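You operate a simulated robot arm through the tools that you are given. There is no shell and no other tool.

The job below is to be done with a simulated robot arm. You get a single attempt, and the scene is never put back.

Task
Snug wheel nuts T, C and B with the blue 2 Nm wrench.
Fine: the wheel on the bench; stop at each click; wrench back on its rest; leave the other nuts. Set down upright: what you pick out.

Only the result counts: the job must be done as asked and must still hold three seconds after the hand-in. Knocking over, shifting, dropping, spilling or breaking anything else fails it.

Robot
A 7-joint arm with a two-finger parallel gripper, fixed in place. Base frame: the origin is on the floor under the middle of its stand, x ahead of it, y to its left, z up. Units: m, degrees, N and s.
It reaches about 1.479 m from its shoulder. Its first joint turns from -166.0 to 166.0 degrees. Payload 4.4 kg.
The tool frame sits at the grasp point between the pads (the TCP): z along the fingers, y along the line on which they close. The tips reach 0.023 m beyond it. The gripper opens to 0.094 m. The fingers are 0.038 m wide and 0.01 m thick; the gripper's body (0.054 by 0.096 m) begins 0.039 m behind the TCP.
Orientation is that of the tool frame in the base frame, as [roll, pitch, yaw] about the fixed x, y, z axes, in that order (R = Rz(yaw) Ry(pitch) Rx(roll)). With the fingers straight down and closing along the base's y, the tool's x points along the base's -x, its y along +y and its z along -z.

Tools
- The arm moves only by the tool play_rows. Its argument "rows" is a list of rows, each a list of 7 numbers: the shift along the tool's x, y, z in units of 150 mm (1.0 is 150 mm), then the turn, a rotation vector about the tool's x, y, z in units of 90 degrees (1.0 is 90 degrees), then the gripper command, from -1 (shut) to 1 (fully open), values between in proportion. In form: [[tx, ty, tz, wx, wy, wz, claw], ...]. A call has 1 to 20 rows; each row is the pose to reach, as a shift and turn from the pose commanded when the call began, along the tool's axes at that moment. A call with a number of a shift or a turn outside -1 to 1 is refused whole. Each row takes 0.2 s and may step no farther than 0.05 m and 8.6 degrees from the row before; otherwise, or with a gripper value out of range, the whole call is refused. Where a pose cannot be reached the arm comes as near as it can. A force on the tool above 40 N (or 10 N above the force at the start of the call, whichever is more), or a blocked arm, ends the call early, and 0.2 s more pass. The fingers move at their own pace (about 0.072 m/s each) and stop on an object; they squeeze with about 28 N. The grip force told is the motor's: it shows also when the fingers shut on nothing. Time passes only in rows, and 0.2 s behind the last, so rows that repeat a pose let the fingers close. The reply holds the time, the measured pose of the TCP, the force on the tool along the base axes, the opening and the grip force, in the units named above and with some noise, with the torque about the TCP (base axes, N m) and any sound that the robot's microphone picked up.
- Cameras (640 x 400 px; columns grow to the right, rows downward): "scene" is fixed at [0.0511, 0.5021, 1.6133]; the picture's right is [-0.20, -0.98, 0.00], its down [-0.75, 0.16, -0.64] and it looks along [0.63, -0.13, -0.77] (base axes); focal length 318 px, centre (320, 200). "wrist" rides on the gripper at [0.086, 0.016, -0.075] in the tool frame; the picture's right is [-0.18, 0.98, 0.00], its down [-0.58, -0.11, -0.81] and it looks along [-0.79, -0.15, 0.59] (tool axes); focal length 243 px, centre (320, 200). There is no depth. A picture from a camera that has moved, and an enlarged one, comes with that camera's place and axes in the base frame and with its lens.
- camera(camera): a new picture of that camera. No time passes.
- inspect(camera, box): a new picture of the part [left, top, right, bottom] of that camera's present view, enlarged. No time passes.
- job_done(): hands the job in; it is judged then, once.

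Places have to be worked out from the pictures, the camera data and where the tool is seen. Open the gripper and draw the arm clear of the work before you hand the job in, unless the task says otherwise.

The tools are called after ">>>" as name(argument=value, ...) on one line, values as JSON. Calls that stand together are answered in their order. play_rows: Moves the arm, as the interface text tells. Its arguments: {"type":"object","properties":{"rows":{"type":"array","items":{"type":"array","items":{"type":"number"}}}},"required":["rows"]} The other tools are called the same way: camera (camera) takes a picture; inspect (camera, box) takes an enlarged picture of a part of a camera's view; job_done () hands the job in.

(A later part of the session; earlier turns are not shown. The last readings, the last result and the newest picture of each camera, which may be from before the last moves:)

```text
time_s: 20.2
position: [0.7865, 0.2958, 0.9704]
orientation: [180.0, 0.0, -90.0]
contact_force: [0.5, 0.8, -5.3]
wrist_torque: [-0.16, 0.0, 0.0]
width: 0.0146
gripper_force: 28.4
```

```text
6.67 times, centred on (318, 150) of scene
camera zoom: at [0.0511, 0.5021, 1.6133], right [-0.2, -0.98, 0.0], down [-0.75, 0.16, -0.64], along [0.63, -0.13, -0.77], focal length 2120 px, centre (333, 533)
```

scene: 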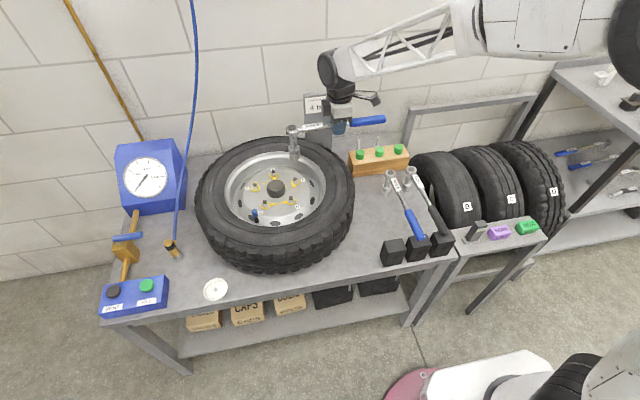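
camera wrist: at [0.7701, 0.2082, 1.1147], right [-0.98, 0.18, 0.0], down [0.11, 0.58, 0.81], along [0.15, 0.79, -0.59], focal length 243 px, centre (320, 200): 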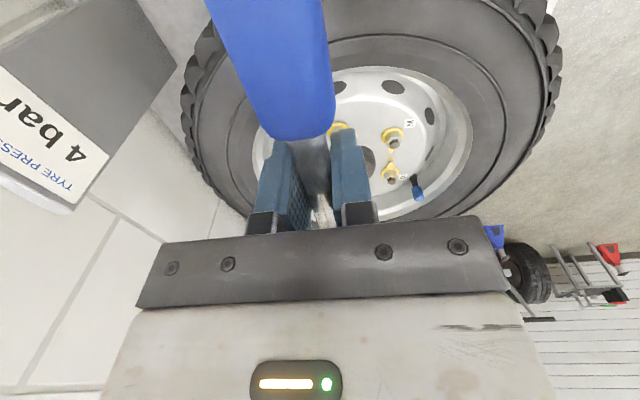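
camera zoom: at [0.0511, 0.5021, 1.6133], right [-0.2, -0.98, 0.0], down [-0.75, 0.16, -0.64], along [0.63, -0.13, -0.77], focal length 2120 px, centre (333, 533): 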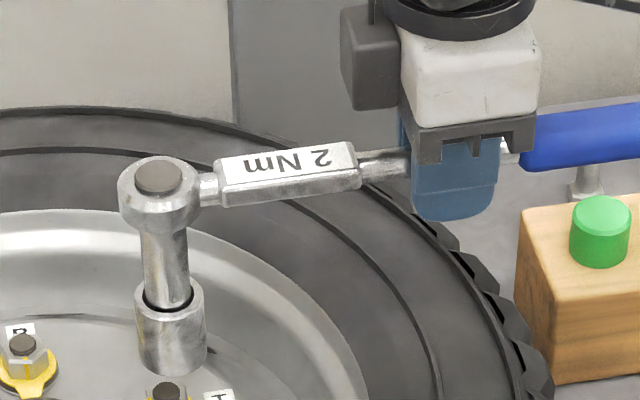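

Direct comparison shows the socket axis at about (0.785, 0.429) with its bottom at z≈0.872, while T is at (0.7865, 0.4345). I'll shift +5.5 mm in y and +1 mm in x, then lower to just above the bolt tip.

>>> play_rows(rows=[[-0.018, -0.004, 0.03, 0, 0, 0, -1], [-0.037, -0.007, 0.07, 0, 0, 0, -1], [-0.037, -0.007, 0.11, 0, 0, 0, -1], [-0.037, -0.007, 0.14, 0, 0, 0, -1], [-0.037, -0.007, 0.14, 0, 0, 0, -1]])

>>> inspect(camera="scene", box=[265, 150, 329, 190])

```text
time_s: 21.4
position: [0.7862, 0.3, 0.9494]
orientation: [179.9, 0.0, -89.9]
contact_force: [0.6, -0.5, -6.4]
wrist_torque: [-0.2, -0.02, -0.04]
width: 0.0146
gripper_force: 28.0
```

```text
10.00 times, centred on (297, 170) of scene
camera zoom: at [0.0511, 0.5021, 1.6133], right [-0.2, -0.98, 0.0], down [-0.75, 0.16, -0.64], along [0.63, -0.13, -0.77], focal length 3181 px, centre (550, 500)
```

zoom: 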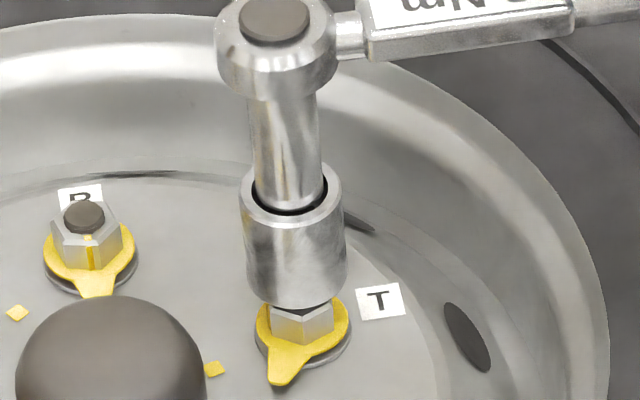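

The socket now projects exactly onto T's bolt at the bolt-tip plane. I'll lower slowly over the bolt and watch the force.

>>> play_rows(rows=[[0, 0, 0.013, 0, 0, 0, -1], [0, 0, 0.027, 0, 0, 0, -1], [0, 0, 0.04, 0, 0, 0, -1], [0, 0, 0.053, 0, 0, 0, -1], [0, 0, 0.067, 0, 0, 0, -1], [0, 0, 0.08, 0, 0, 0, -1]])

>>> inspect(camera="scene", box=[265, 150, 329, 190])

```text
time_s: 22.8
position: [0.7873, 0.2994, 0.9386]
orientation: [-180.0, 0.0, -89.8]
contact_force: [-1.1, 0.5, -6.0]
wrist_torque: [-0.23, 0.03, 0.09]
width: 0.0146
gripper_force: 28.0
```

```text
10.00 times, centred on (297, 170) of scene
camera zoom: at [0.0511, 0.5021, 1.6133], right [-0.2, -0.98, 0.0], down [-0.75, 0.16, -0.64], along [0.63, -0.13, -0.77], focal length 3181 px, centre (550, 500)
```

zoom: 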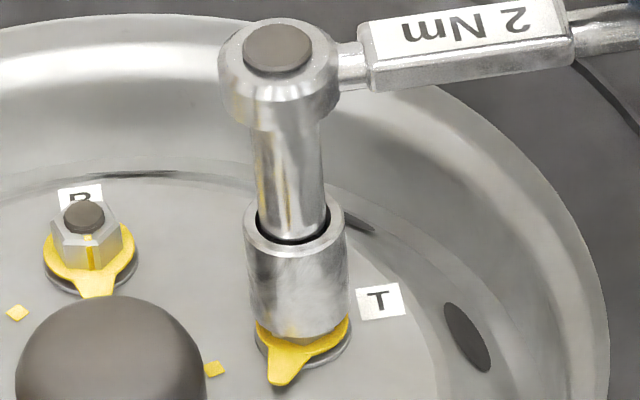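

The socket slides down without contact force. I'll continue slowly onto the hex.

>>> play_rows(rows=[[0, 0, 0.013, 0, 0, 0, -1], [0, 0, 0.027, 0, 0, 0, -1], [0, 0, 0.04, 0, 0, 0, -1], [0, 0, 0.053, 0, 0, 0, -1], [0, 0, 0.067, 0, 0, 0, -1]])

>>> inspect(camera="scene", box=[265, 150, 329, 190])

```text
time_s: 24.0
position: [0.7857, 0.2996, 0.9269]
orientation: [-180.0, 0.0, -89.9]
contact_force: [-0.3, -0.4, -6.0]
wrist_torque: [-0.19, 0.01, 0.05]
width: 0.0148
gripper_force: 28.1
```

```text
10.00 times, centred on (297, 170) of scene
camera zoom: at [0.0511, 0.5021, 1.6133], right [-0.2, -0.98, 0.0], down [-0.75, 0.16, -0.64], along [0.63, -0.13, -0.77], focal length 3181 px, centre (550, 500)
```

zoom: 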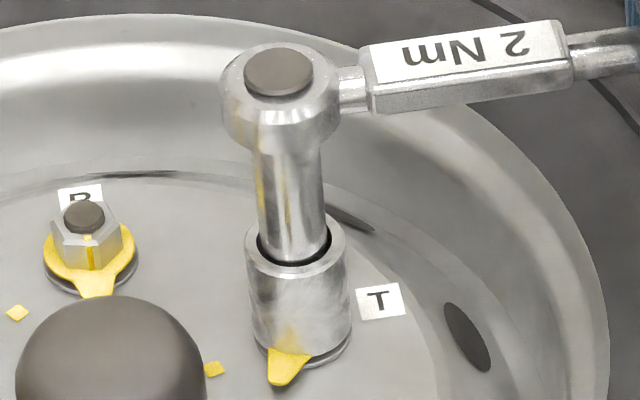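

There's no contact yet, but the socket covers the nut down to the yellow tag. I'll lower a few more millimetres in 1 mm steps to seat it.

>>> play_rows(rows=[[0, 0, 0.007, 0, 0, 0, -1], [0, 0, 0.013, 0, 0, 0, -1], [0, 0, 0.02, 0, 0, 0, -1], [0, 0, 0.027, 0, 0, 0, -1]])

>>> inspect(camera="scene", box=[265, 150, 329, 190])

```text
time_s: 25.0
position: [0.7863, 0.2997, 0.9223]
orientation: [-180.0, -0.1, -89.9]
contact_force: [-1.9, -2.0, -2.5]
wrist_torque: [0.19, 0.09, 0.14]
width: 0.0146
gripper_force: 28.1
```

```text
10.00 times, centred on (297, 170) of scene
camera zoom: at [0.0511, 0.5021, 1.6133], right [-0.2, -0.98, 0.0], down [-0.75, 0.16, -0.64], along [0.63, -0.13, -0.77], focal length 3181 px, centre (550, 500)
```

zoom: 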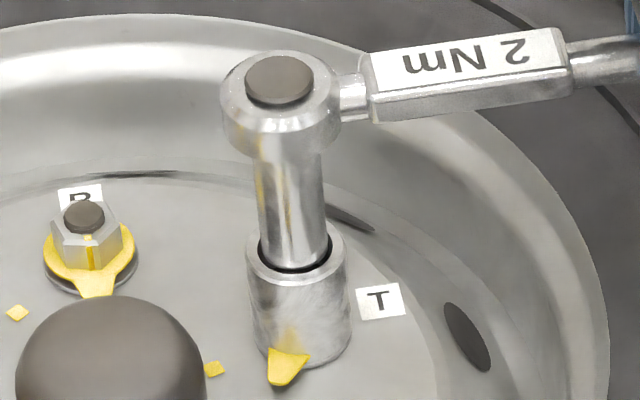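

Contact is felt: the load dropped from 6 to 2.5 N and the torque shifted, so the socket sits on the nut. I'll make a small 6° clockwise turn about T's axis to check that the nut follows.

>>> play_rows(rows=[[-0.0003, 0.0234, 0, 0, 0, 0.0167, -1], [-0.0012, 0.0468, 0, 0, 0, 0.0333, -1], [-0.0028, 0.0701, 0, 0, 0, 0.05, -1], [-0.0049, 0.0934, 0, 0, 0, 0.0667, -1]])

>>> inspect(camera="scene", box=[265, 150, 329, 190])

```text
time_s: 26.0
position: [0.7728, 0.3006, 0.923]
orientation: [179.9, -0.1, -95.9]
contact_force: [-0.3, -2.9, -0.2]
wrist_torque: [0.53, -0.1, 0.15]
width: 0.0147
gripper_force: 27.9
```

```text
10.00 times, centred on (297, 170) of scene
camera zoom: at [0.0511, 0.5021, 1.6133], right [-0.2, -0.98, 0.0], down [-0.75, 0.16, -0.64], along [0.63, -0.13, -0.77], focal length 3181 px, centre (550, 500)
```

zoom: 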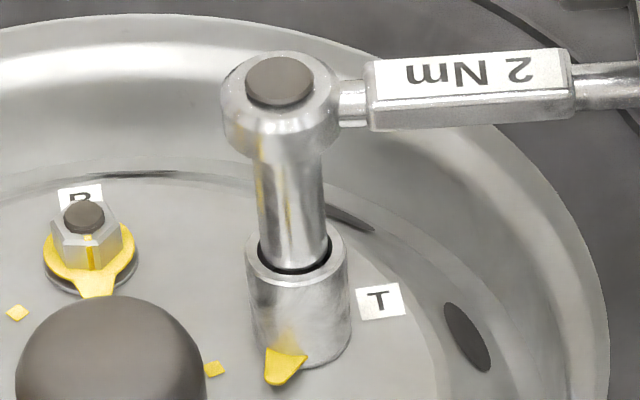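

The tag turned along with the wrench by about 6°, with only light forces, so the socket is engaged. T's pointer needs about 47–55° in total, so I'll turn another 12° and look again.

>>> play_rows(rows=[[-0.0012, 0.0468, 0, 0, 0, 0.0333, -1], [-0.0049, 0.0934, 0, 0, 0, 0.0667, -1], [-0.011, 0.1397, 0, 0, 0, 0.1, -1], [-0.0195, 0.1857, 0, 0, 0, 0.1333, -1]])

>>> inspect(camera="scene", box=[265, 150, 329, 190])

```text
time_s: 27.0
position: [0.7445, 0.3067, 0.9228]
orientation: [-180.0, 0.1, -107.9]
contact_force: [-1.1, -1.0, -0.6]
wrist_torque: [0.28, -0.04, 0.61]
width: 0.0148
gripper_force: 27.7
```

```text
10.00 times, centred on (297, 170) of scene
camera zoom: at [0.0511, 0.5021, 1.6133], right [-0.2, -0.98, 0.0], down [-0.75, 0.16, -0.64], along [0.63, -0.13, -0.77], focal length 3181 px, centre (550, 500)
```

zoom: 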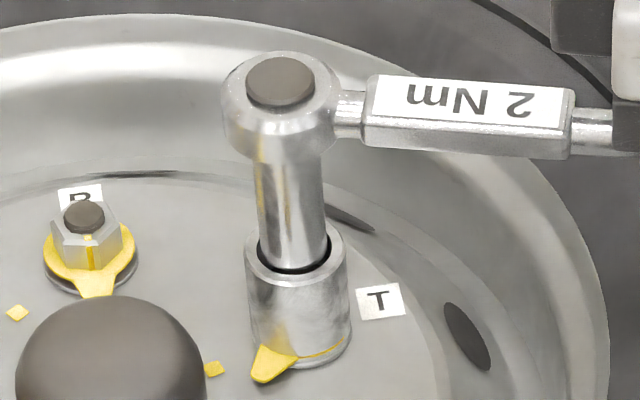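

The pointer has swung about 18° in total and the reaction torque is rising to about 0.5 Nm. I'll continue with smaller 5° moves.

>>> play_rows(rows=[[-0.0005, 0.0312, 0, 0, 0, 0.0222, -1], [-0.0022, 0.0623, 0, 0, 0, 0.0444, -1], [-0.0034, 0.0779, 0, 0, 0, 0.0556, -1]])

>>> inspect(camera="scene", box=[265, 150, 329, 190])

```text
time_s: 27.8
position: [0.7336, 0.3107, 0.9233]
orientation: [-180.0, 0.0, -113.1]
contact_force: [0.3, -1.4, 1.0]
wrist_torque: [0.56, -0.26, 0.8]
width: 0.0144
gripper_force: 28.6
```

```text
10.00 times, centred on (297, 170) of scene
camera zoom: at [0.0511, 0.5021, 1.6133], right [-0.2, -0.98, 0.0], down [-0.75, 0.16, -0.64], along [0.63, -0.13, -0.77], focal length 3181 px, centre (550, 500)
```

zoom: 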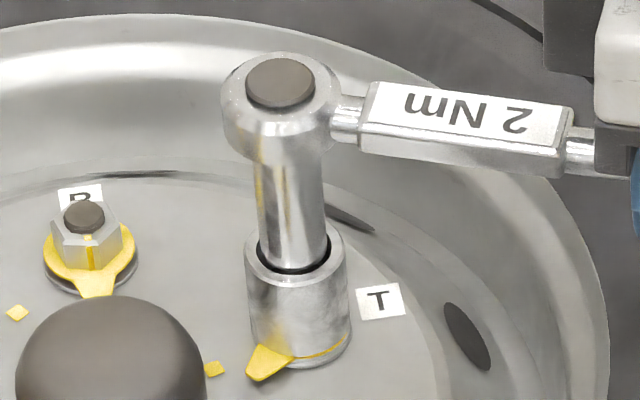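

The reaction torque is about 0.8–0.9 Nm with no click yet, and the pointer is moving toward its mark. Continuing with a 4° move.

>>> play_rows(rows=[[-0.0002, 0.0208, 0, 0, 0, 0.0148, -1], [-0.001, 0.0416, 0, 0, 0, 0.0296, -1], [-0.0022, 0.0623, 0, 0, 0, 0.0444, -1]])

>>> inspect(camera="scene", box=[265, 150, 329, 190])

```text
time_s: 28.6
position: [0.7253, 0.3137, 0.9237]
orientation: [180.0, -0.1, -117.0]
contact_force: [-1.1, -1.2, -5.0]
wrist_torque: [-0.25, 0.13, 0.94]
width: 0.0148
gripper_force: 28.2
```

```text
10.00 times, centred on (297, 170) of scene
camera zoom: at [0.0511, 0.5021, 1.6133], right [-0.2, -0.98, 0.0], down [-0.75, 0.16, -0.64], along [0.63, -0.13, -0.77], focal length 3181 px, centre (550, 500)
```

zoom: 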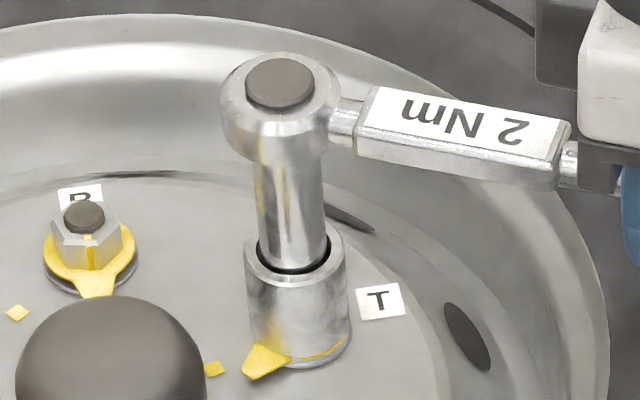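

Total rotation is 27° with torque about 0.9 Nm. The nut has sunk slightly and the socket is carrying its own weight again, so I'll continue 4° with 1 mm of down-follow.

>>> play_rows(rows=[[-0.0002, 0.0208, 0.003, 0, 0, 0.0148, -1], [-0.001, 0.0416, 0.005, 0, 0, 0.0296, -1], [-0.0022, 0.0623, 0.007, 0, 0, 0.0444, -1]])

>>> inspect(camera="scene", box=[265, 150, 329, 190])

```text
time_s: 29.4
position: [0.7187, 0.3186, 0.9226]
orientation: [180.0, 0.0, -121.0]
contact_force: [1.3, -2.5, -0.3]
wrist_torque: [0.32, -0.16, 1.03]
width: 0.0147
gripper_force: 28.0
```

```text
10.00 times, centred on (297, 170) of scene
camera zoom: at [0.0511, 0.5021, 1.6133], right [-0.2, -0.98, 0.0], down [-0.75, 0.16, -0.64], along [0.63, -0.13, -0.77], focal length 3181 px, centre (550, 500)
```

zoom: 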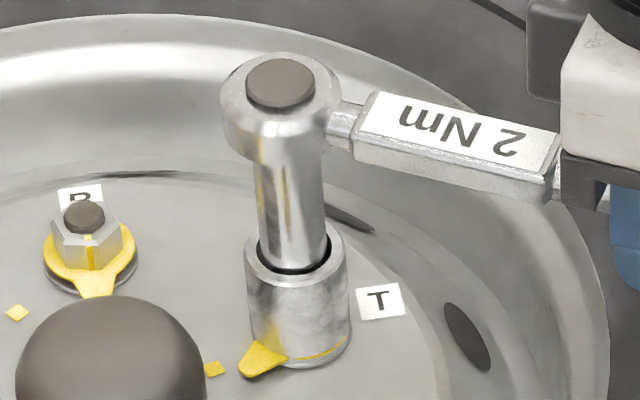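

Total rotation is 31°. By my estimate the pointer is at ~116° against a mark at ~104°, and the torque is roughly 1.0–1.3 Nm. I'll go 3° more in 1° rows.

>>> play_rows(rows=[[-0.0001, 0.0156, 0, 0, 0, 0.0111, -1], [-0.0005, 0.0312, 0, 0, 0, 0.0222, -1], [-0.0012, 0.0468, 0, 0, 0, 0.0333, -1]])

>>> inspect(camera="scene", box=[265, 150, 329, 190])

```text
time_s: 30.2
position: [0.7105, 0.322, 0.9227]
orientation: [180.0, 0.1, -124.0]
contact_force: [-7.3, -13.4, 12.4]
wrist_torque: [0.53, -0.32, 1.04]
width: 0.0148
gripper_force: 28.0
```

```text
10.00 times, centred on (297, 170) of scene
camera zoom: at [0.0511, 0.5021, 1.6133], right [-0.2, -0.98, 0.0], down [-0.75, 0.16, -0.64], along [0.63, -0.13, -0.77], focal length 3181 px, centre (550, 500)
```

zoom: 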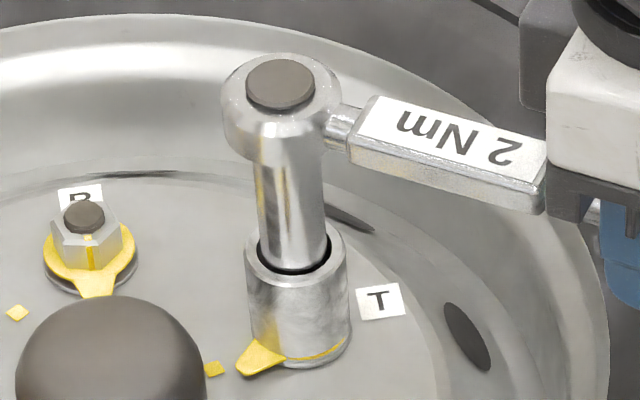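

A force jump appeared (radial ~15 N, up ~12 N) without a click. I'll hold still and re-read before doing anything else, and look at the surroundings of the gripper.

>>> play_rows(rows=[[0, 0, 0, 0, 0, 0, -1]])

>>> inspect(camera="scene", box=[270, 110, 398, 190])

>>> camera(camera="wrist")

>>> camera(camera="scene")

```text
time_s: 30.6
position: [0.7131, 0.322, 0.9221]
orientation: [180.0, 0.0, -124.0]
contact_force: [-9.2, -17.7, 13.0]
wrist_torque: [0.37, -0.16, 1.0]
width: 0.0147
gripper_force: 28.0
```

```text
5.00 times, centred on (334, 150) of scene
camera zoom: at [0.0511, 0.5021, 1.6133], right [-0.2, -0.98, 0.0], down [-0.75, 0.16, -0.64], along [0.63, -0.13, -0.77], focal length 1590 px, centre (250, 450)
```

zoom: 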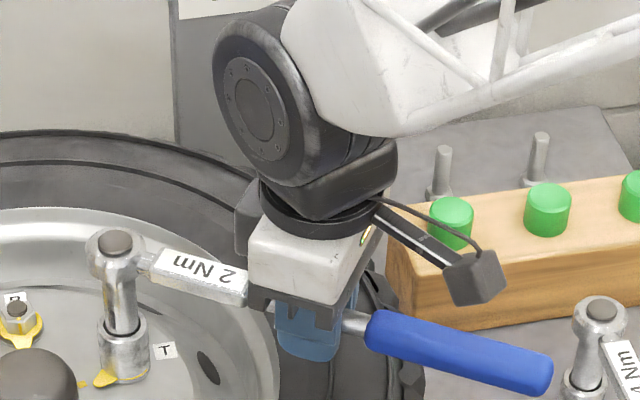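

```text
taken
camera wrist: at [0.6504, 0.2593, 0.9967], right [-0.71, 0.7, 0.0], down [0.41, 0.42, 0.81], along [0.57, 0.57, -0.59], focal length 243 px, centre (320, 200)
```

wrist: 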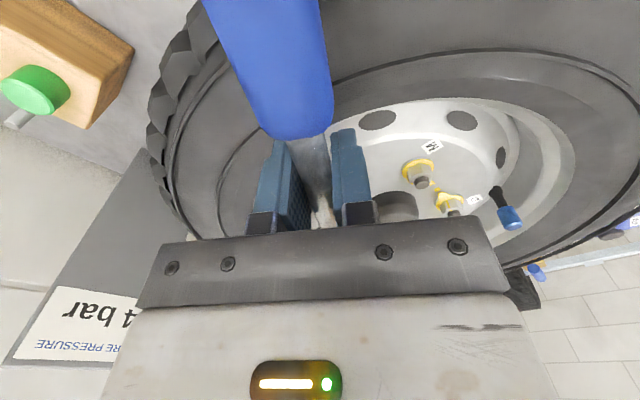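

```text
taken
```

scene: 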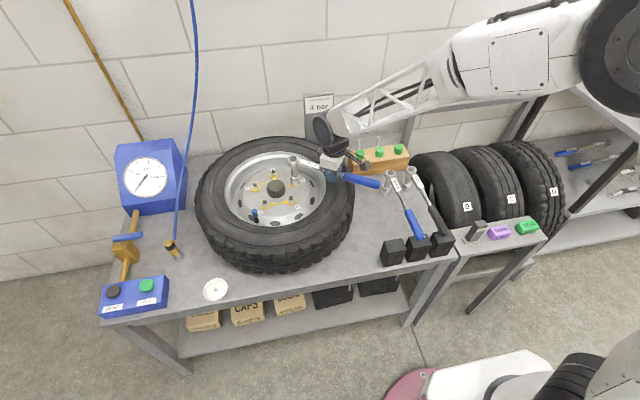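

The force line passes through the socket bottom, so the load is between socket and nut rather than at the fingers. I'll look closely at the socket and tag before continuing.

>>> inspect(camera="scene", box=[281, 168, 313, 188])

>>> inspect(camera="scene", box=[310, 150, 374, 190])

```text
16.00 times, centred on (297, 178) of scene
camera zoom: at [0.0511, 0.5021, 1.6133], right [-0.2, -0.98, 0.0], down [-0.75, 0.16, -0.64], along [0.63, -0.13, -0.77], focal length 5089 px, centre (688, 552)
```

zoom: 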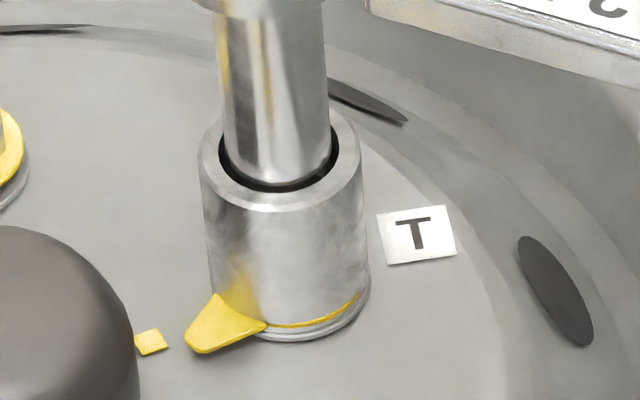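

```text
10.00 times, centred on (342, 170) of scene
camera zoom: at [0.0511, 0.5021, 1.6133], right [-0.2, -0.98, 0.0], down [-0.75, 0.16, -0.64], along [0.63, -0.13, -0.77], focal length 3181 px, centre (100, 500)
```

zoom: 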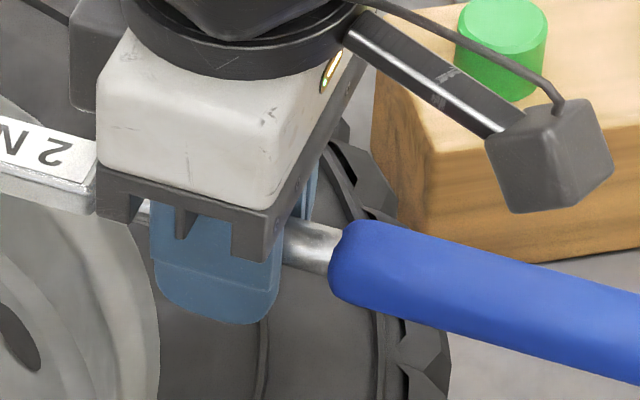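

Everything looks correctly seated, so the load looks like a small radial misalignment of 1–2 mm as the turn progressed. I'll relieve it by backing 1.2 mm along the handle and up 0.6 mm, holding the angle, and read the forces.

>>> play_rows(rows=[[0.004, 0, -0.002, 0, 0, 0, -1], [0.008, 0, -0.004, 0, 0, 0, -1], [0.008, 0, -0.004, 0, 0, 0, -1]])

```text
time_s: 31.4
position: [0.7099, 0.3217, 0.9211]
orientation: [180.0, 0.0, -123.9]
contact_force: [0.2, 0.8, -3.6]
wrist_torque: [0.2, -0.11, 1.11]
width: 0.0149
gripper_force: 27.9
```

The load vanished and the torque about z reads 1.1 Nm. I'll continue clockwise in 1° rows, using the refined arm length of about 0.1355 m.

>>> play_rows(rows=[[-0.0001, 0.0158, 0, 0, 0, 0.0111, -1], [-0.0006, 0.0315, 0, 0, 0, 0.0222, -1]])

>>> inspect(camera="scene", box=[281, 168, 313, 188])

```text
time_s: 32.0
position: [0.706, 0.3249, 0.9214]
orientation: [-180.0, 0.0, -126.0]
contact_force: [0.9, -1.4, -6.5]
wrist_torque: [-0.24, 0.08, 1.07]
width: 0.0154
gripper_force: 28.4
```

```text
16.00 times, centred on (297, 178) of scene
camera zoom: at [0.0511, 0.5021, 1.6133], right [-0.2, -0.98, 0.0], down [-0.75, 0.16, -0.64], along [0.63, -0.13, -0.77], focal length 5089 px, centre (688, 552)
```

zoom: 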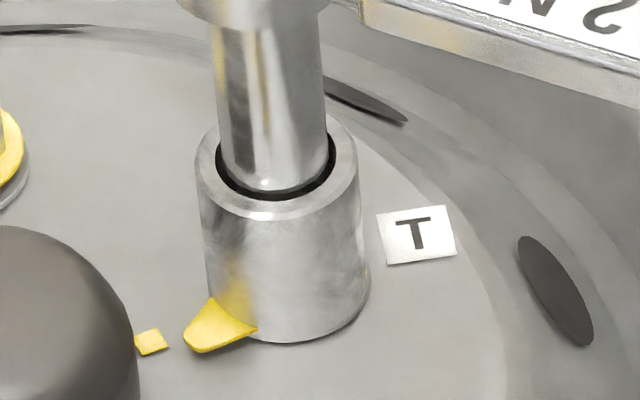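

The socket has seated fully and the nut torque is about 1.3 Nm. The shaft is starting to bear diagonally on the pads, with the opening at 15.4 mm. I'll continue 2° in 1° rows.

>>> play_rows(rows=[[-0.0001, 0.0158, 0, 0, 0, 0.0111, -1], [-0.0006, 0.0315, 0, 0, 0, 0.0222, -1]])

>>> inspect(camera="scene", box=[281, 168, 313, 188])

```text
time_s: 32.6
position: [0.7022, 0.3272, 0.9225]
orientation: [-180.0, 0.0, -128.1]
contact_force: [0.7, -1.0, -6.0]
wrist_torque: [-0.25, 0.07, 1.12]
width: 0.0161
gripper_force: 27.6
```

```text
16.00 times, centred on (297, 178) of scene
camera zoom: at [0.0511, 0.5021, 1.6133], right [-0.2, -0.98, 0.0], down [-0.75, 0.16, -0.64], along [0.63, -0.13, -0.77], focal length 5089 px, centre (688, 552)
```

zoom: 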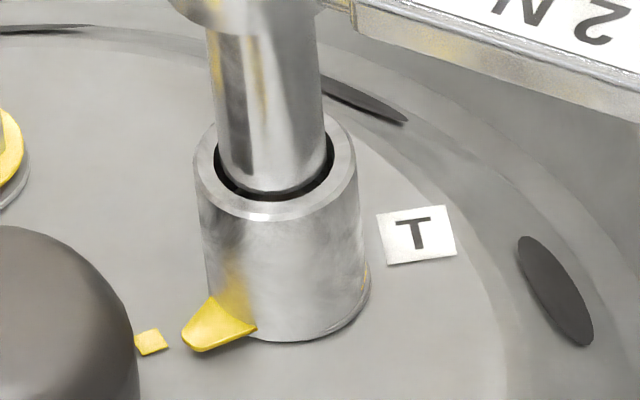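

The pointer barely moved on that step while the shaft skews in the pads, so the couple from the pads has saturated near 1.1 Nm. I'll check the wrench's tilt before changing how I push.

>>> inspect(camera="scene", box=[265, 140, 345, 190])

>>> inspect(camera="scene", box=[300, 130, 396, 190])

>>> inspect(camera="wrist", box=[200, 80, 440, 230])

```text
8.00 times, centred on (305, 165) of scene
camera zoom: at [0.0511, 0.5021, 1.6133], right [-0.2, -0.98, 0.0], down [-0.75, 0.16, -0.64], along [0.63, -0.13, -0.77], focal length 2545 px, centre (440, 480)
```

zoom: 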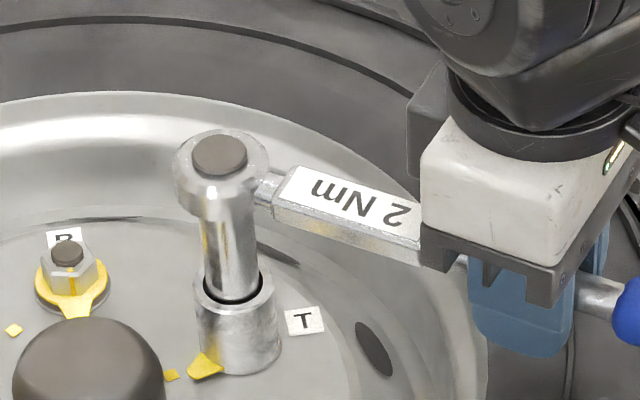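

```text
6.67 times, centred on (348, 160) of scene
camera zoom: at [0.0511, 0.5021, 1.6133], right [-0.2, -0.98, 0.0], down [-0.75, 0.16, -0.64], along [0.63, -0.13, -0.77], focal length 2120 px, centre (133, 467)
```

zoom: 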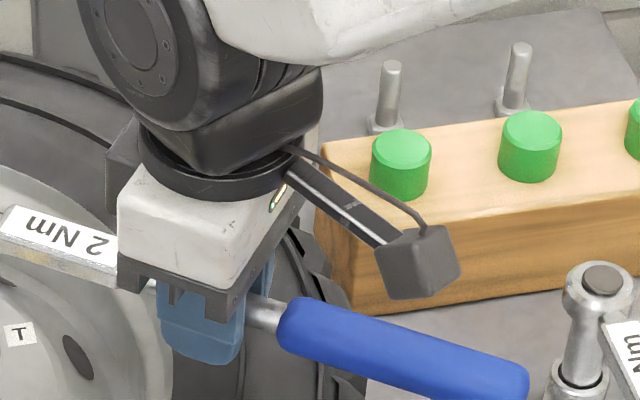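

```text
2.67 times, centred on (320, 155) of wrist
camera zoom: at [0.638, 0.2692, 0.9968], right [-0.66, 0.75, 0.0], down [0.44, 0.39, 0.81], along [0.6, 0.53, -0.59], focal length 647 px, centre (320, 320)
```

zoom: 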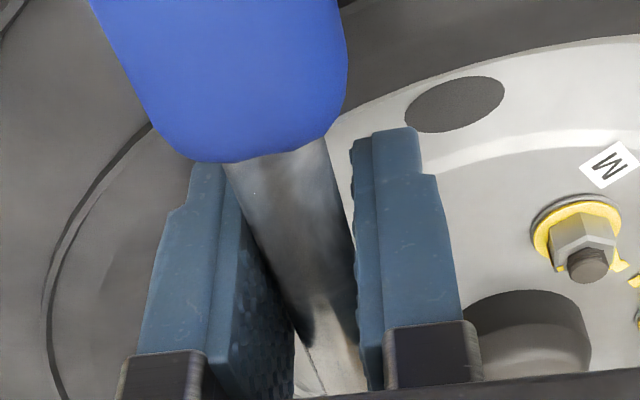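

The wrench has rolled about 2° around its round shaft, and T's pointer is now within about 4–5° of its mark. I'll add a light downward press to stabilise the socket and continue 2°.

>>> play_rows(rows=[[0, 0, 0.007, 0, 0, 0, -1], [-0.0001, 0.0158, 0.01, 0, 0, 0.0111, -1], [-0.0006, 0.0315, 0.01, 0, 0, 0.0222, -1]])

>>> inspect(camera="scene", box=[265, 140, 345, 190])

>>> inspect(camera="scene", box=[281, 168, 313, 188])

```text
time_s: 33.4
position: [0.6999, 0.3302, 0.9213]
orientation: [-179.9, 0.0, -130.0]
contact_force: [-5.2, -11.1, 9.3]
wrist_torque: [0.61, -0.48, 1.07]
width: 0.0164
gripper_force: 27.6
```

```text
8.00 times, centred on (305, 165) of scene
camera zoom: at [0.0511, 0.5021, 1.6133], right [-0.2, -0.98, 0.0], down [-0.75, 0.16, -0.64], along [0.63, -0.13, -0.77], focal length 2545 px, centre (440, 480)
```

zoom: 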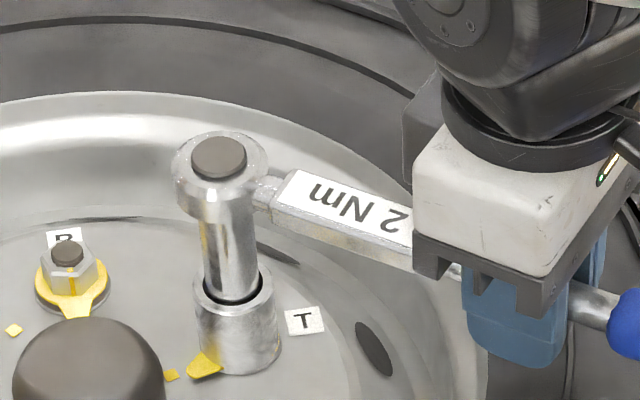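

```text
16.00 times, centred on (297, 178) of scene
camera zoom: at [0.0511, 0.5021, 1.6133], right [-0.2, -0.98, 0.0], down [-0.75, 0.16, -0.64], along [0.63, -0.13, -0.77], focal length 5089 px, centre (688, 552)
```

zoom: 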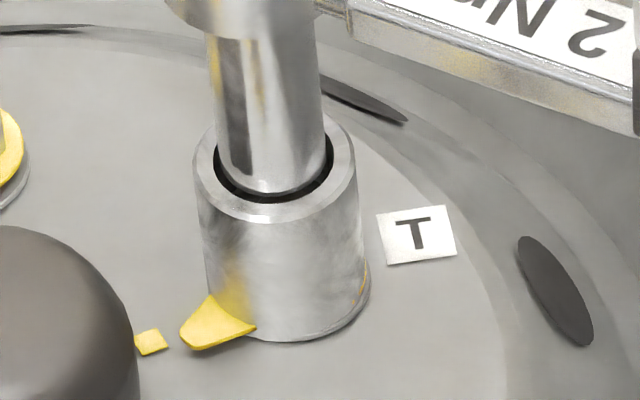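

With the press, the nut torque is now about 1.5 Nm and no click yet. I'll continue another 2° in 1° rows.

>>> play_rows(rows=[[-0.0001, 0.0158, 0, 0, 0, 0.0111, -1], [-0.0006, 0.0315, 0, 0, 0, 0.0222, -1]])

>>> inspect(camera="scene", box=[281, 168, 313, 188])

```text
time_s: 34.0
position: [0.6967, 0.3334, 0.9212]
orientation: [-180.0, 0.0, -131.9]
contact_force: [-4.7, -11.3, 7.8]
wrist_torque: [0.37, -0.24, 1.06]
width: 0.0164
gripper_force: 27.6
```

```text
16.00 times, centred on (297, 178) of scene
camera zoom: at [0.0511, 0.5021, 1.6133], right [-0.2, -0.98, 0.0], down [-0.75, 0.16, -0.64], along [0.63, -0.13, -0.77], focal length 5089 px, centre (688, 552)
```

zoom: 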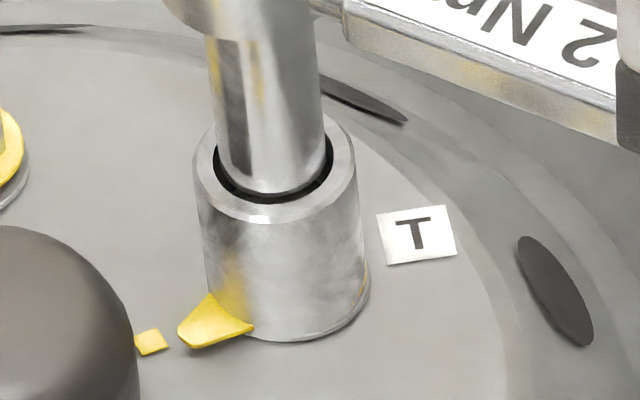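

The torque is about 1.6 Nm, the pointer is creeping toward its mark, and the skew has stabilised. Continuing 2°.

>>> play_rows(rows=[[-0.0001, 0.0158, 0, 0, 0, 0.0111, -1], [-0.0006, 0.0315, 0, 0, 0, 0.0222, -1]])

>>> inspect(camera="scene", box=[281, 168, 313, 188])

```text
time_s: 34.6
position: [0.6925, 0.3355, 0.9206]
orientation: [-179.9, -0.1, -134.0]
contact_force: [-8.3, -16.3, 7.6]
wrist_torque: [-0.09, 0.01, 1.02]
width: 0.0168
gripper_force: 28.4
```

```text
16.00 times, centred on (297, 178) of scene
camera zoom: at [0.0511, 0.5021, 1.6133], right [-0.2, -0.98, 0.0], down [-0.75, 0.16, -0.64], along [0.63, -0.13, -0.77], focal length 5089 px, centre (688, 552)
```

zoom: 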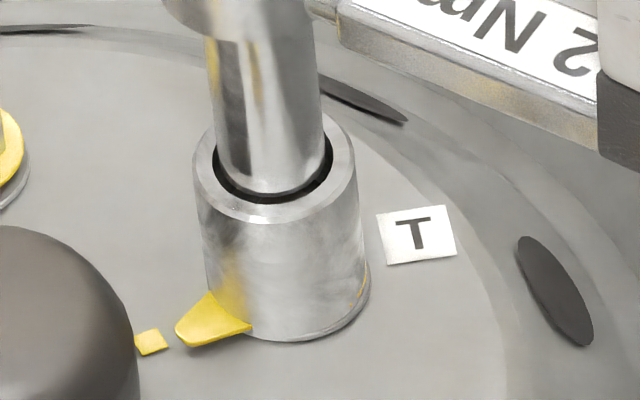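

The torque is about 1.7 Nm. I'll back off 0.6 mm radially to hold the side load down and continue 1.5° in small rows.

>>> play_rows(rows=[[0.004, 0.0079, 0, 0, 0, 0.0056, -1], [0.004, 0.0158, 0, 0, 0, 0.0111, -1], [0.0037, 0.0236, 0, 0, 0, 0.0167, -1]])

>>> inspect(camera="scene", box=[281, 168, 313, 188])

```text
time_s: 35.4
position: [0.6905, 0.3384, 0.9215]
orientation: [-179.9, 0.0, -135.5]
contact_force: [-5.8, -10.4, 3.4]
wrist_torque: [0.06, -0.09, 1.09]
width: 0.0166
gripper_force: 27.9
```

```text
16.00 times, centred on (297, 178) of scene
camera zoom: at [0.0511, 0.5021, 1.6133], right [-0.2, -0.98, 0.0], down [-0.75, 0.16, -0.64], along [0.63, -0.13, -0.77], focal length 5089 px, centre (688, 552)
```

zoom: 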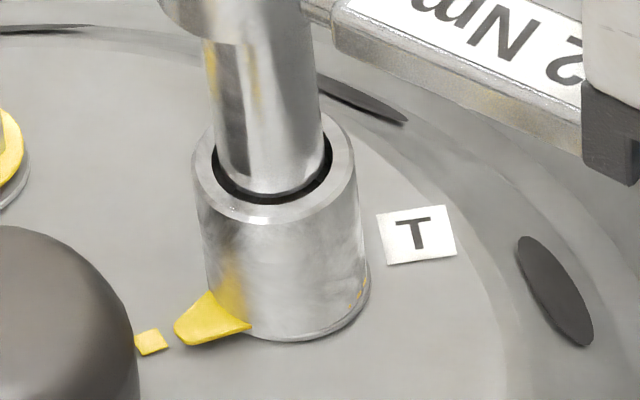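

Backing off lowered the torque to ~1.5 Nm, because the socket needs that preload to resist rolling. I'll restore it, press a little more and continue 2°.

>>> play_rows(rows=[[-0.004, 0, 0.004, 0, 0, 0, -1], [-0.004, 0.0079, 0.006, 0, 0, 0.0056, -1], [-0.0041, 0.0158, 0.006, 0, 0, 0.0111, -1], [-0.0043, 0.0236, 0.006, 0, 0, 0.0167, -1]])

>>> inspect(camera="scene", box=[281, 168, 313, 188])

>>> inspect(camera="scene", box=[265, 140, 345, 190])

```text
time_s: 36.4
position: [0.6878, 0.3415, 0.9204]
orientation: [179.9, 0.0, -136.9]
contact_force: [-9.5, -17.0, 13.0]
wrist_torque: [0.33, -0.3, 1.05]
width: 0.0171
gripper_force: 28.0
```

```text
16.00 times, centred on (297, 178) of scene
camera zoom: at [0.0511, 0.5021, 1.6133], right [-0.2, -0.98, 0.0], down [-0.75, 0.16, -0.64], along [0.63, -0.13, -0.77], focal length 5089 px, centre (688, 552)
```

zoom: 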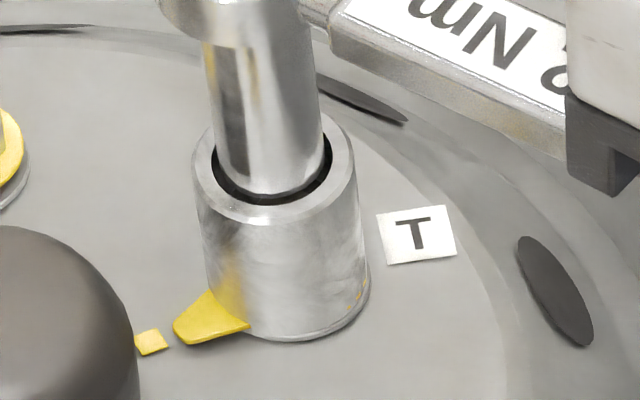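

```text
8.00 times, centred on (305, 165) of scene
camera zoom: at [0.0511, 0.5021, 1.6133], right [-0.2, -0.98, 0.0], down [-0.75, 0.16, -0.64], along [0.63, -0.13, -0.77], focal length 2545 px, centre (440, 480)
```

zoom: 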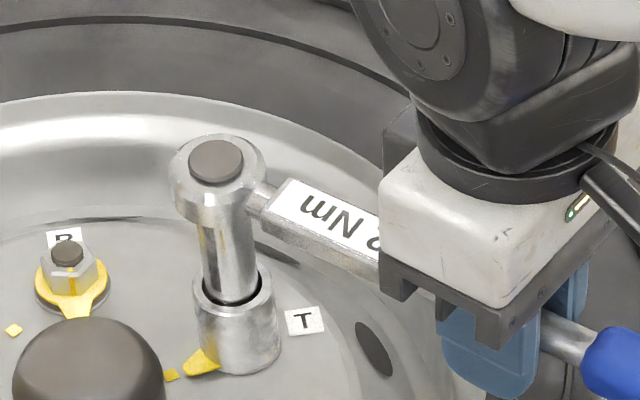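

The torque is about 1.85 Nm and the pointer is nearly on its mark, so the click should be close. I'll go 1° at a time.

>>> play_rows(rows=[[0, 0.0079, 0, 0, 0, 0.0056, -1], [-0.0001, 0.0158, 0, 0, 0, 0.0111, -1]])

```text
time_s: 37.0
position: [0.6859, 0.3415, 0.92]
orientation: [180.0, 0.0, -137.9]
contact_force: [-7.0, -11.6, 8.0]
wrist_torque: [0.23, -0.27, 1.08]
width: 0.0169
gripper_force: 27.7
```

The load relaxed slightly as the wrench crept. I'll add 1 mm of press and another 1.5°.

>>> play_rows(rows=[[-0.003, 0.004, 0.006, 0, 0, 0.003, -1], [-0.003, 0.0118, 0.008, 0, 0, 0.0083, -1], [-0.0032, 0.0236, 0.008, 0, 0, 0.0167, -1]])

>>> inspect(camera="scene", box=[281, 168, 313, 188])

```text
time_s: 37.8
position: [0.6848, 0.3473, 0.9194]
orientation: [179.9, -0.1, -139.5]
contact_force: [-14.1, -18.8, 11.4]
wrist_torque: [-0.07, 0.04, 1.05]
width: 0.0173
gripper_force: 27.9
```

```text
16.00 times, centred on (297, 178) of scene
camera zoom: at [0.0511, 0.5021, 1.6133], right [-0.2, -0.98, 0.0], down [-0.75, 0.16, -0.64], along [0.63, -0.13, -0.77], focal length 5089 px, centre (688, 552)
```

zoom: 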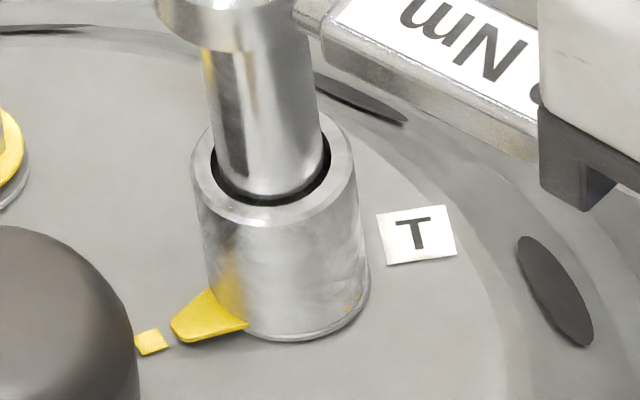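

T is near 1.7–1.85 Nm with no click, but the thin round shaft keeps rolling in the pads, now about 4–5° of tilt. A grip farther back on the thicker blue handle will push with less side force and resist roll better. I'll unload gently, then re-grip using the rest.

>>> play_rows(rows=[[-0.0001, -0.0158, -0.004, 0, 0, -0.0111, -1], [-0.0006, -0.0315, -0.008, 0, 0, -0.0222, -1], [-0.0013, -0.0473, -0.012, 0, 0, -0.0333, -1], [-0.0022, -0.063, -0.012, 0, 0, -0.0444, -1], [-0.0034, -0.0787, -0.012, 0, 0, -0.0556, -1]])

>>> inspect(camera="scene", box=[265, 140, 345, 190])

>>> inspect(camera="scene", box=[281, 168, 313, 188])

```text
time_s: 39.0
position: [0.6926, 0.3365, 0.9211]
orientation: [179.9, 0.0, -134.4]
contact_force: [0.8, 1.0, -6.8]
wrist_torque: [-0.08, 0.15, 0.81]
width: 0.0147
gripper_force: 27.6
```

```text
8.00 times, centred on (305, 165) of scene
camera zoom: at [0.0511, 0.5021, 1.6133], right [-0.2, -0.98, 0.0], down [-0.75, 0.16, -0.64], along [0.63, -0.13, -0.77], focal length 2545 px, centre (440, 480)
```

zoom: 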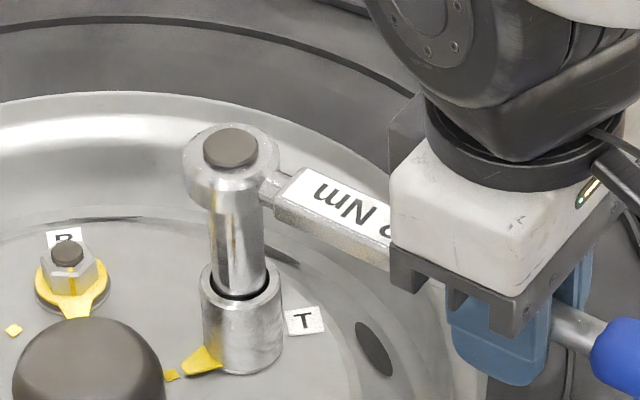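

```text
16.00 times, centred on (297, 178) of scene
camera zoom: at [0.0511, 0.5021, 1.6133], right [-0.2, -0.98, 0.0], down [-0.75, 0.16, -0.64], along [0.63, -0.13, -0.77], focal length 5089 px, centre (688, 552)
```

zoom: 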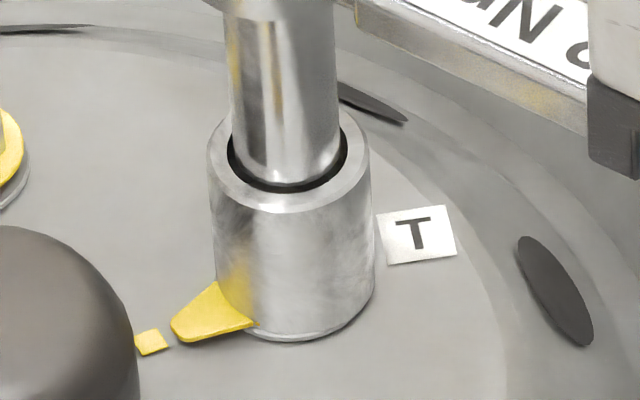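

After backing off 5°, the wrench is upright again and aligned in the pads, and T's pointer held its new position at the mark. I'll back off a little more to zero the residual torque before lifting straight off.

>>> play_rows(rows=[[-0.0001, -0.0158, 0, 0, 0, -0.0111, -1], [-0.0006, -0.0315, 0, 0, 0, -0.0222, -1], [-0.0006, -0.0315, 0, 0, 0, -0.0222, -1]])

>>> inspect(camera="scene", box=[281, 168, 313, 188])

```text
time_s: 39.8
position: [0.6955, 0.334, 0.9193]
orientation: [-180.0, -0.2, -132.5]
contact_force: [-0.2, 0.2, -6.5]
wrist_torque: [-0.06, 0.24, 0.19]
width: 0.0147
gripper_force: 28.0
```

```text
16.00 times, centred on (297, 178) of scene
camera zoom: at [0.0511, 0.5021, 1.6133], right [-0.2, -0.98, 0.0], down [-0.75, 0.16, -0.64], along [0.63, -0.13, -0.77], focal length 5089 px, centre (688, 552)
```

zoom: 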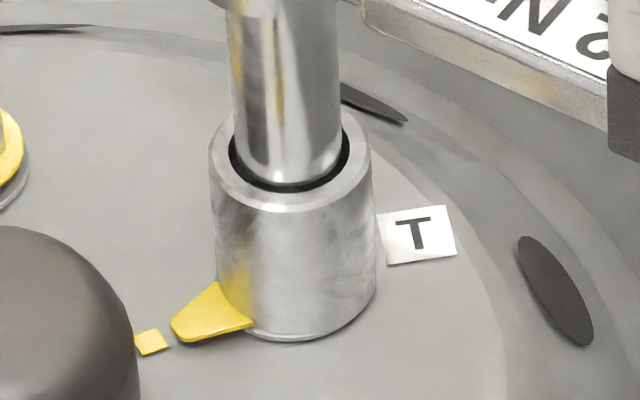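

The residual torque is nearly zero and the wrench hangs free. Lifting straight up off T by 120 mm.

>>> play_rows(rows=[[0, 0, -0.05, 0, 0, 0, -1], [0, 0, -0.1, 0, 0, 0, -1], [0, 0, -0.2, 0, 0, 0, -1], [0, 0, -0.35, 0, 0, 0, -1], [0, 0, -0.55, 0, 0, 0, -1], [0, 0, -0.75, 0, 0, 0, -1], [0, 0, -0.82, 0, 0, 0, -1], [0, 0, -0.82, 0, 0, 0, -1]])

>>> inspect(camera="scene", box=[240, 110, 368, 190])

>>> inspect(camera="scene", box=[270, 160, 318, 190])

```text
time_s: 41.6
position: [0.6948, 0.3346, 1.0438]
orientation: [180.0, 0.0, -132.4]
contact_force: [0.6, 0.0, -5.5]
wrist_torque: [-0.09, 0.1, -0.02]
width: 0.0144
gripper_force: 27.9
```

```text
5.00 times, centred on (304, 150) of scene
camera zoom: at [0.0511, 0.5021, 1.6133], right [-0.2, -0.98, 0.0], down [-0.75, 0.16, -0.64], along [0.63, -0.13, -0.77], focal length 1590 px, centre (400, 450)
```

zoom: 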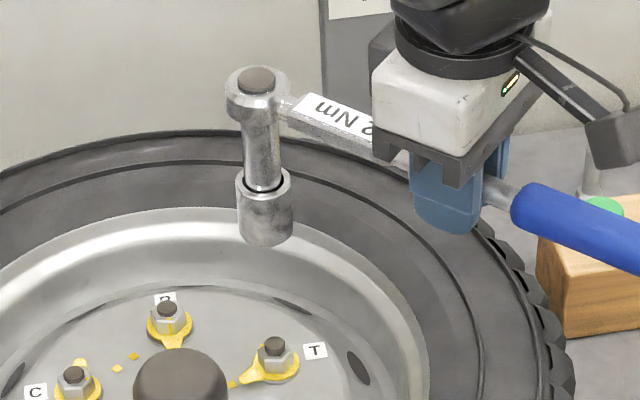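

```text
13.33 times, centred on (294, 175) of scene
camera zoom: at [0.0511, 0.5021, 1.6133], right [-0.2, -0.98, 0.0], down [-0.75, 0.16, -0.64], along [0.63, -0.13, -0.77], focal length 4241 px, centre (667, 533)
```

zoom: 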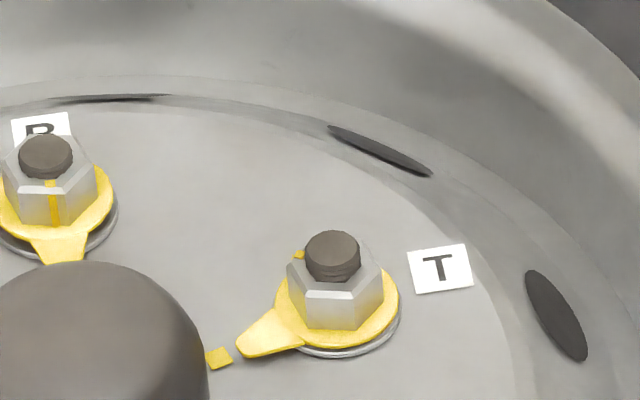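

T's pointer now lines up with its mark, just short of the click torque. I'll carry the wrench back toward its rest, turning it back to yaw 180°, to re-grip farther back.

>>> play_rows(rows=[[0.11, -0.05, 0, 0, 0, 0.066, -1], [0.22, -0.1, 0, 0, 0, 0.132, -1], [0.34, -0.155, 0, 0, 0, 0.198, -1], [0.45, -0.21, 0, 0, 0, 0.264, -1], [0.56, -0.26, 0, 0, 0, 0.33, -1], [0.67, -0.315, 0, 0, 0, 0.396, -1], [0.79, -0.37, 0, 0, 0, 0.462, -1], [0.9, -0.42, 0, 0, 0, 0.5278, -1], [0.9, -0.42, 0, 0, 0, 0.5278, -1], [0.9, -0.42, 0, 0, 0, 0.5278, -1]])

>>> camera(camera="scene")

>>> camera(camera="wrist")

```text
time_s: 43.8
position: [0.6508, 0.1926, 1.0444]
orientation: [180.0, 0.0, 180.0]
contact_force: [-0.5, 0.1, -6.6]
wrist_torque: [0.01, 0.18, 0.0]
width: 0.0147
gripper_force: 28.2
```

```text
taken
```

scene: 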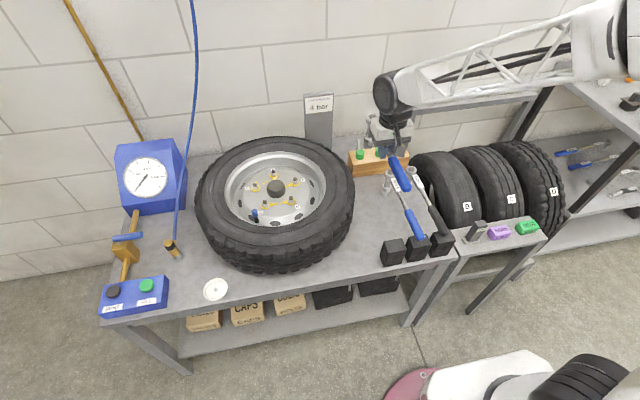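

```text
taken
camera wrist: at [0.5646, 0.2085, 1.118], right [0.18, 0.98, 0.0], down [0.58, -0.11, 0.81], along [0.79, -0.15, -0.59], focal length 243 px, centre (320, 200)
```

wrist: 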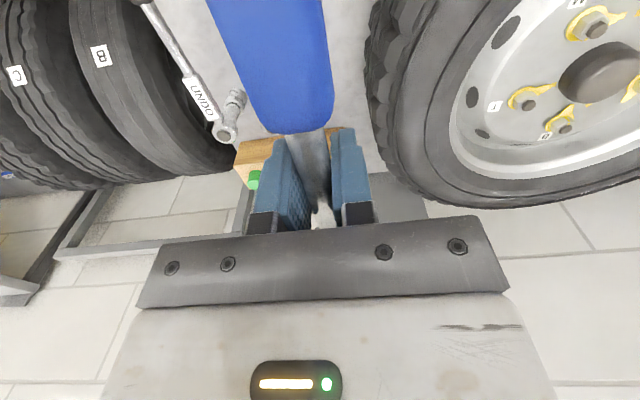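

The wrench is back at yaw 180°, and its tilt is within about 1°. I'll align to the original pick pose, x≈0.6455 and y≈0.1757, and descend partway.

>>> play_rows(rows=[[0.017, -0.055, 0, 0, 0, 0, -1], [0.034, -0.111, 0.1, 0, 0, 0, -1], [0.034, -0.111, 0.3, 0, 0, 0, -1], [0.034, -0.111, 0.5, 0, 0, 0, -1], [0.034, -0.111, 0.7, 0, 0, 0, -1], [0.034, -0.111, 0.9, 0, 0, 0, -1], [0.034, -0.111, 1.0, 0, 0, 0, -1], [0.034, -0.111, 1.0, 0, 0, 0, -1]])

>>> camera(camera="wrist")

>>> inspect(camera="scene", box=[340, 150, 468, 270])

```text
time_s: 45.6
position: [0.6459, 0.1743, 0.8947]
orientation: [179.9, -0.1, -179.9]
contact_force: [-0.2, -0.4, -5.2]
wrist_torque: [-0.05, 0.16, 0.01]
width: 0.0144
gripper_force: 27.9
```

```text
taken
camera wrist: at [0.5597, 0.1911, 0.9685], right [0.18, 0.98, 0.0], down [0.58, -0.11, 0.81], along [0.79, -0.15, -0.59], focal length 243 px, centre (320, 200)
```

wrist: 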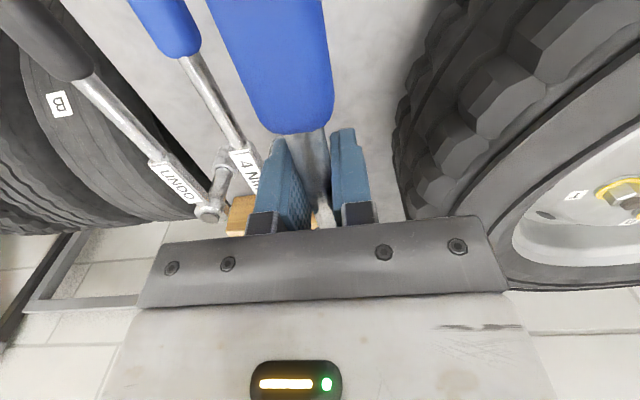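

```text
3.33 times, centred on (404, 210) of scene
camera zoom: at [0.0511, 0.5021, 1.6133], right [-0.2, -0.98, 0.0], down [-0.75, 0.16, -0.64], along [0.63, -0.13, -0.77], focal length 1060 px, centre (40, 167)
```

zoom: 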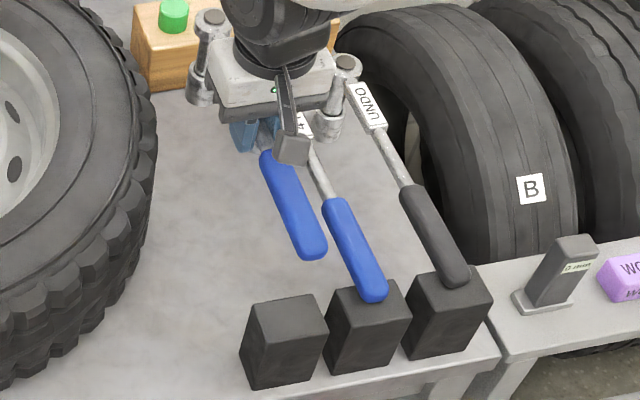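

The wrench is aligned over its rest, matching the original pick pose within about 1 mm. I'll descend to just above contact, then slowly set it down.

>>> play_rows(rows=[[0, 0.003, 0.15, 0, 0, 0, -1], [0, 0.003, 0.3, 0, 0, 0, -1], [0, 0.003, 0.42, 0, 0, 0, -1], [0, 0.003, 0.52, 0, 0, 0, -1], [0, 0.003, 0.57, 0, 0, 0, -1], [0, 0.003, 0.59, 0, 0, 0, -1], [0, 0.003, 0.605, 0, 0, 0, -1], [0, 0.003, 0.615, 0, 0, 0, -1]])

>>> inspect(camera="scene", box=[340, 150, 468, 270])

```text
time_s: 47.4
position: [0.6467, 0.1769, 0.8027]
orientation: [-180.0, 0.1, -179.9]
contact_force: [-1.2, -0.7, -0.9]
wrist_torque: [-0.06, 0.88, -0.04]
width: 0.0146
gripper_force: 27.7
```

```text
3.33 times, centred on (404, 210) of scene
camera zoom: at [0.0511, 0.5021, 1.6133], right [-0.2, -0.98, 0.0], down [-0.75, 0.16, -0.64], along [0.63, -0.13, -0.77], focal length 1060 px, centre (40, 167)
```

zoom: 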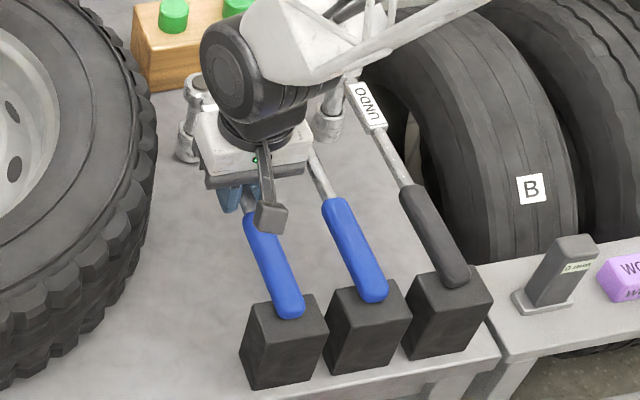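

The handle touched the block slightly before the socket reached the bench, so the head is about 0.5° up. I'll lower another ~1.8 mm to bring the socket down too.

>>> play_rows(rows=[[0, 0, 0.004, 0, 0, 0, -1], [0, 0, 0.008, 0, 0, 0, -1], [0, 0, 0.012, 0, 0, 0, -1], [0, 0, 0.012, 0, 0, 0, -1]])

```text
time_s: 48.4
position: [0.6461, 0.1761, 0.7999]
orientation: [180.0, -0.1, -179.8]
contact_force: [0.9, 1.7, -0.6]
wrist_torque: [-0.02, 0.02, -0.07]
width: 0.0145
gripper_force: 28.2
```

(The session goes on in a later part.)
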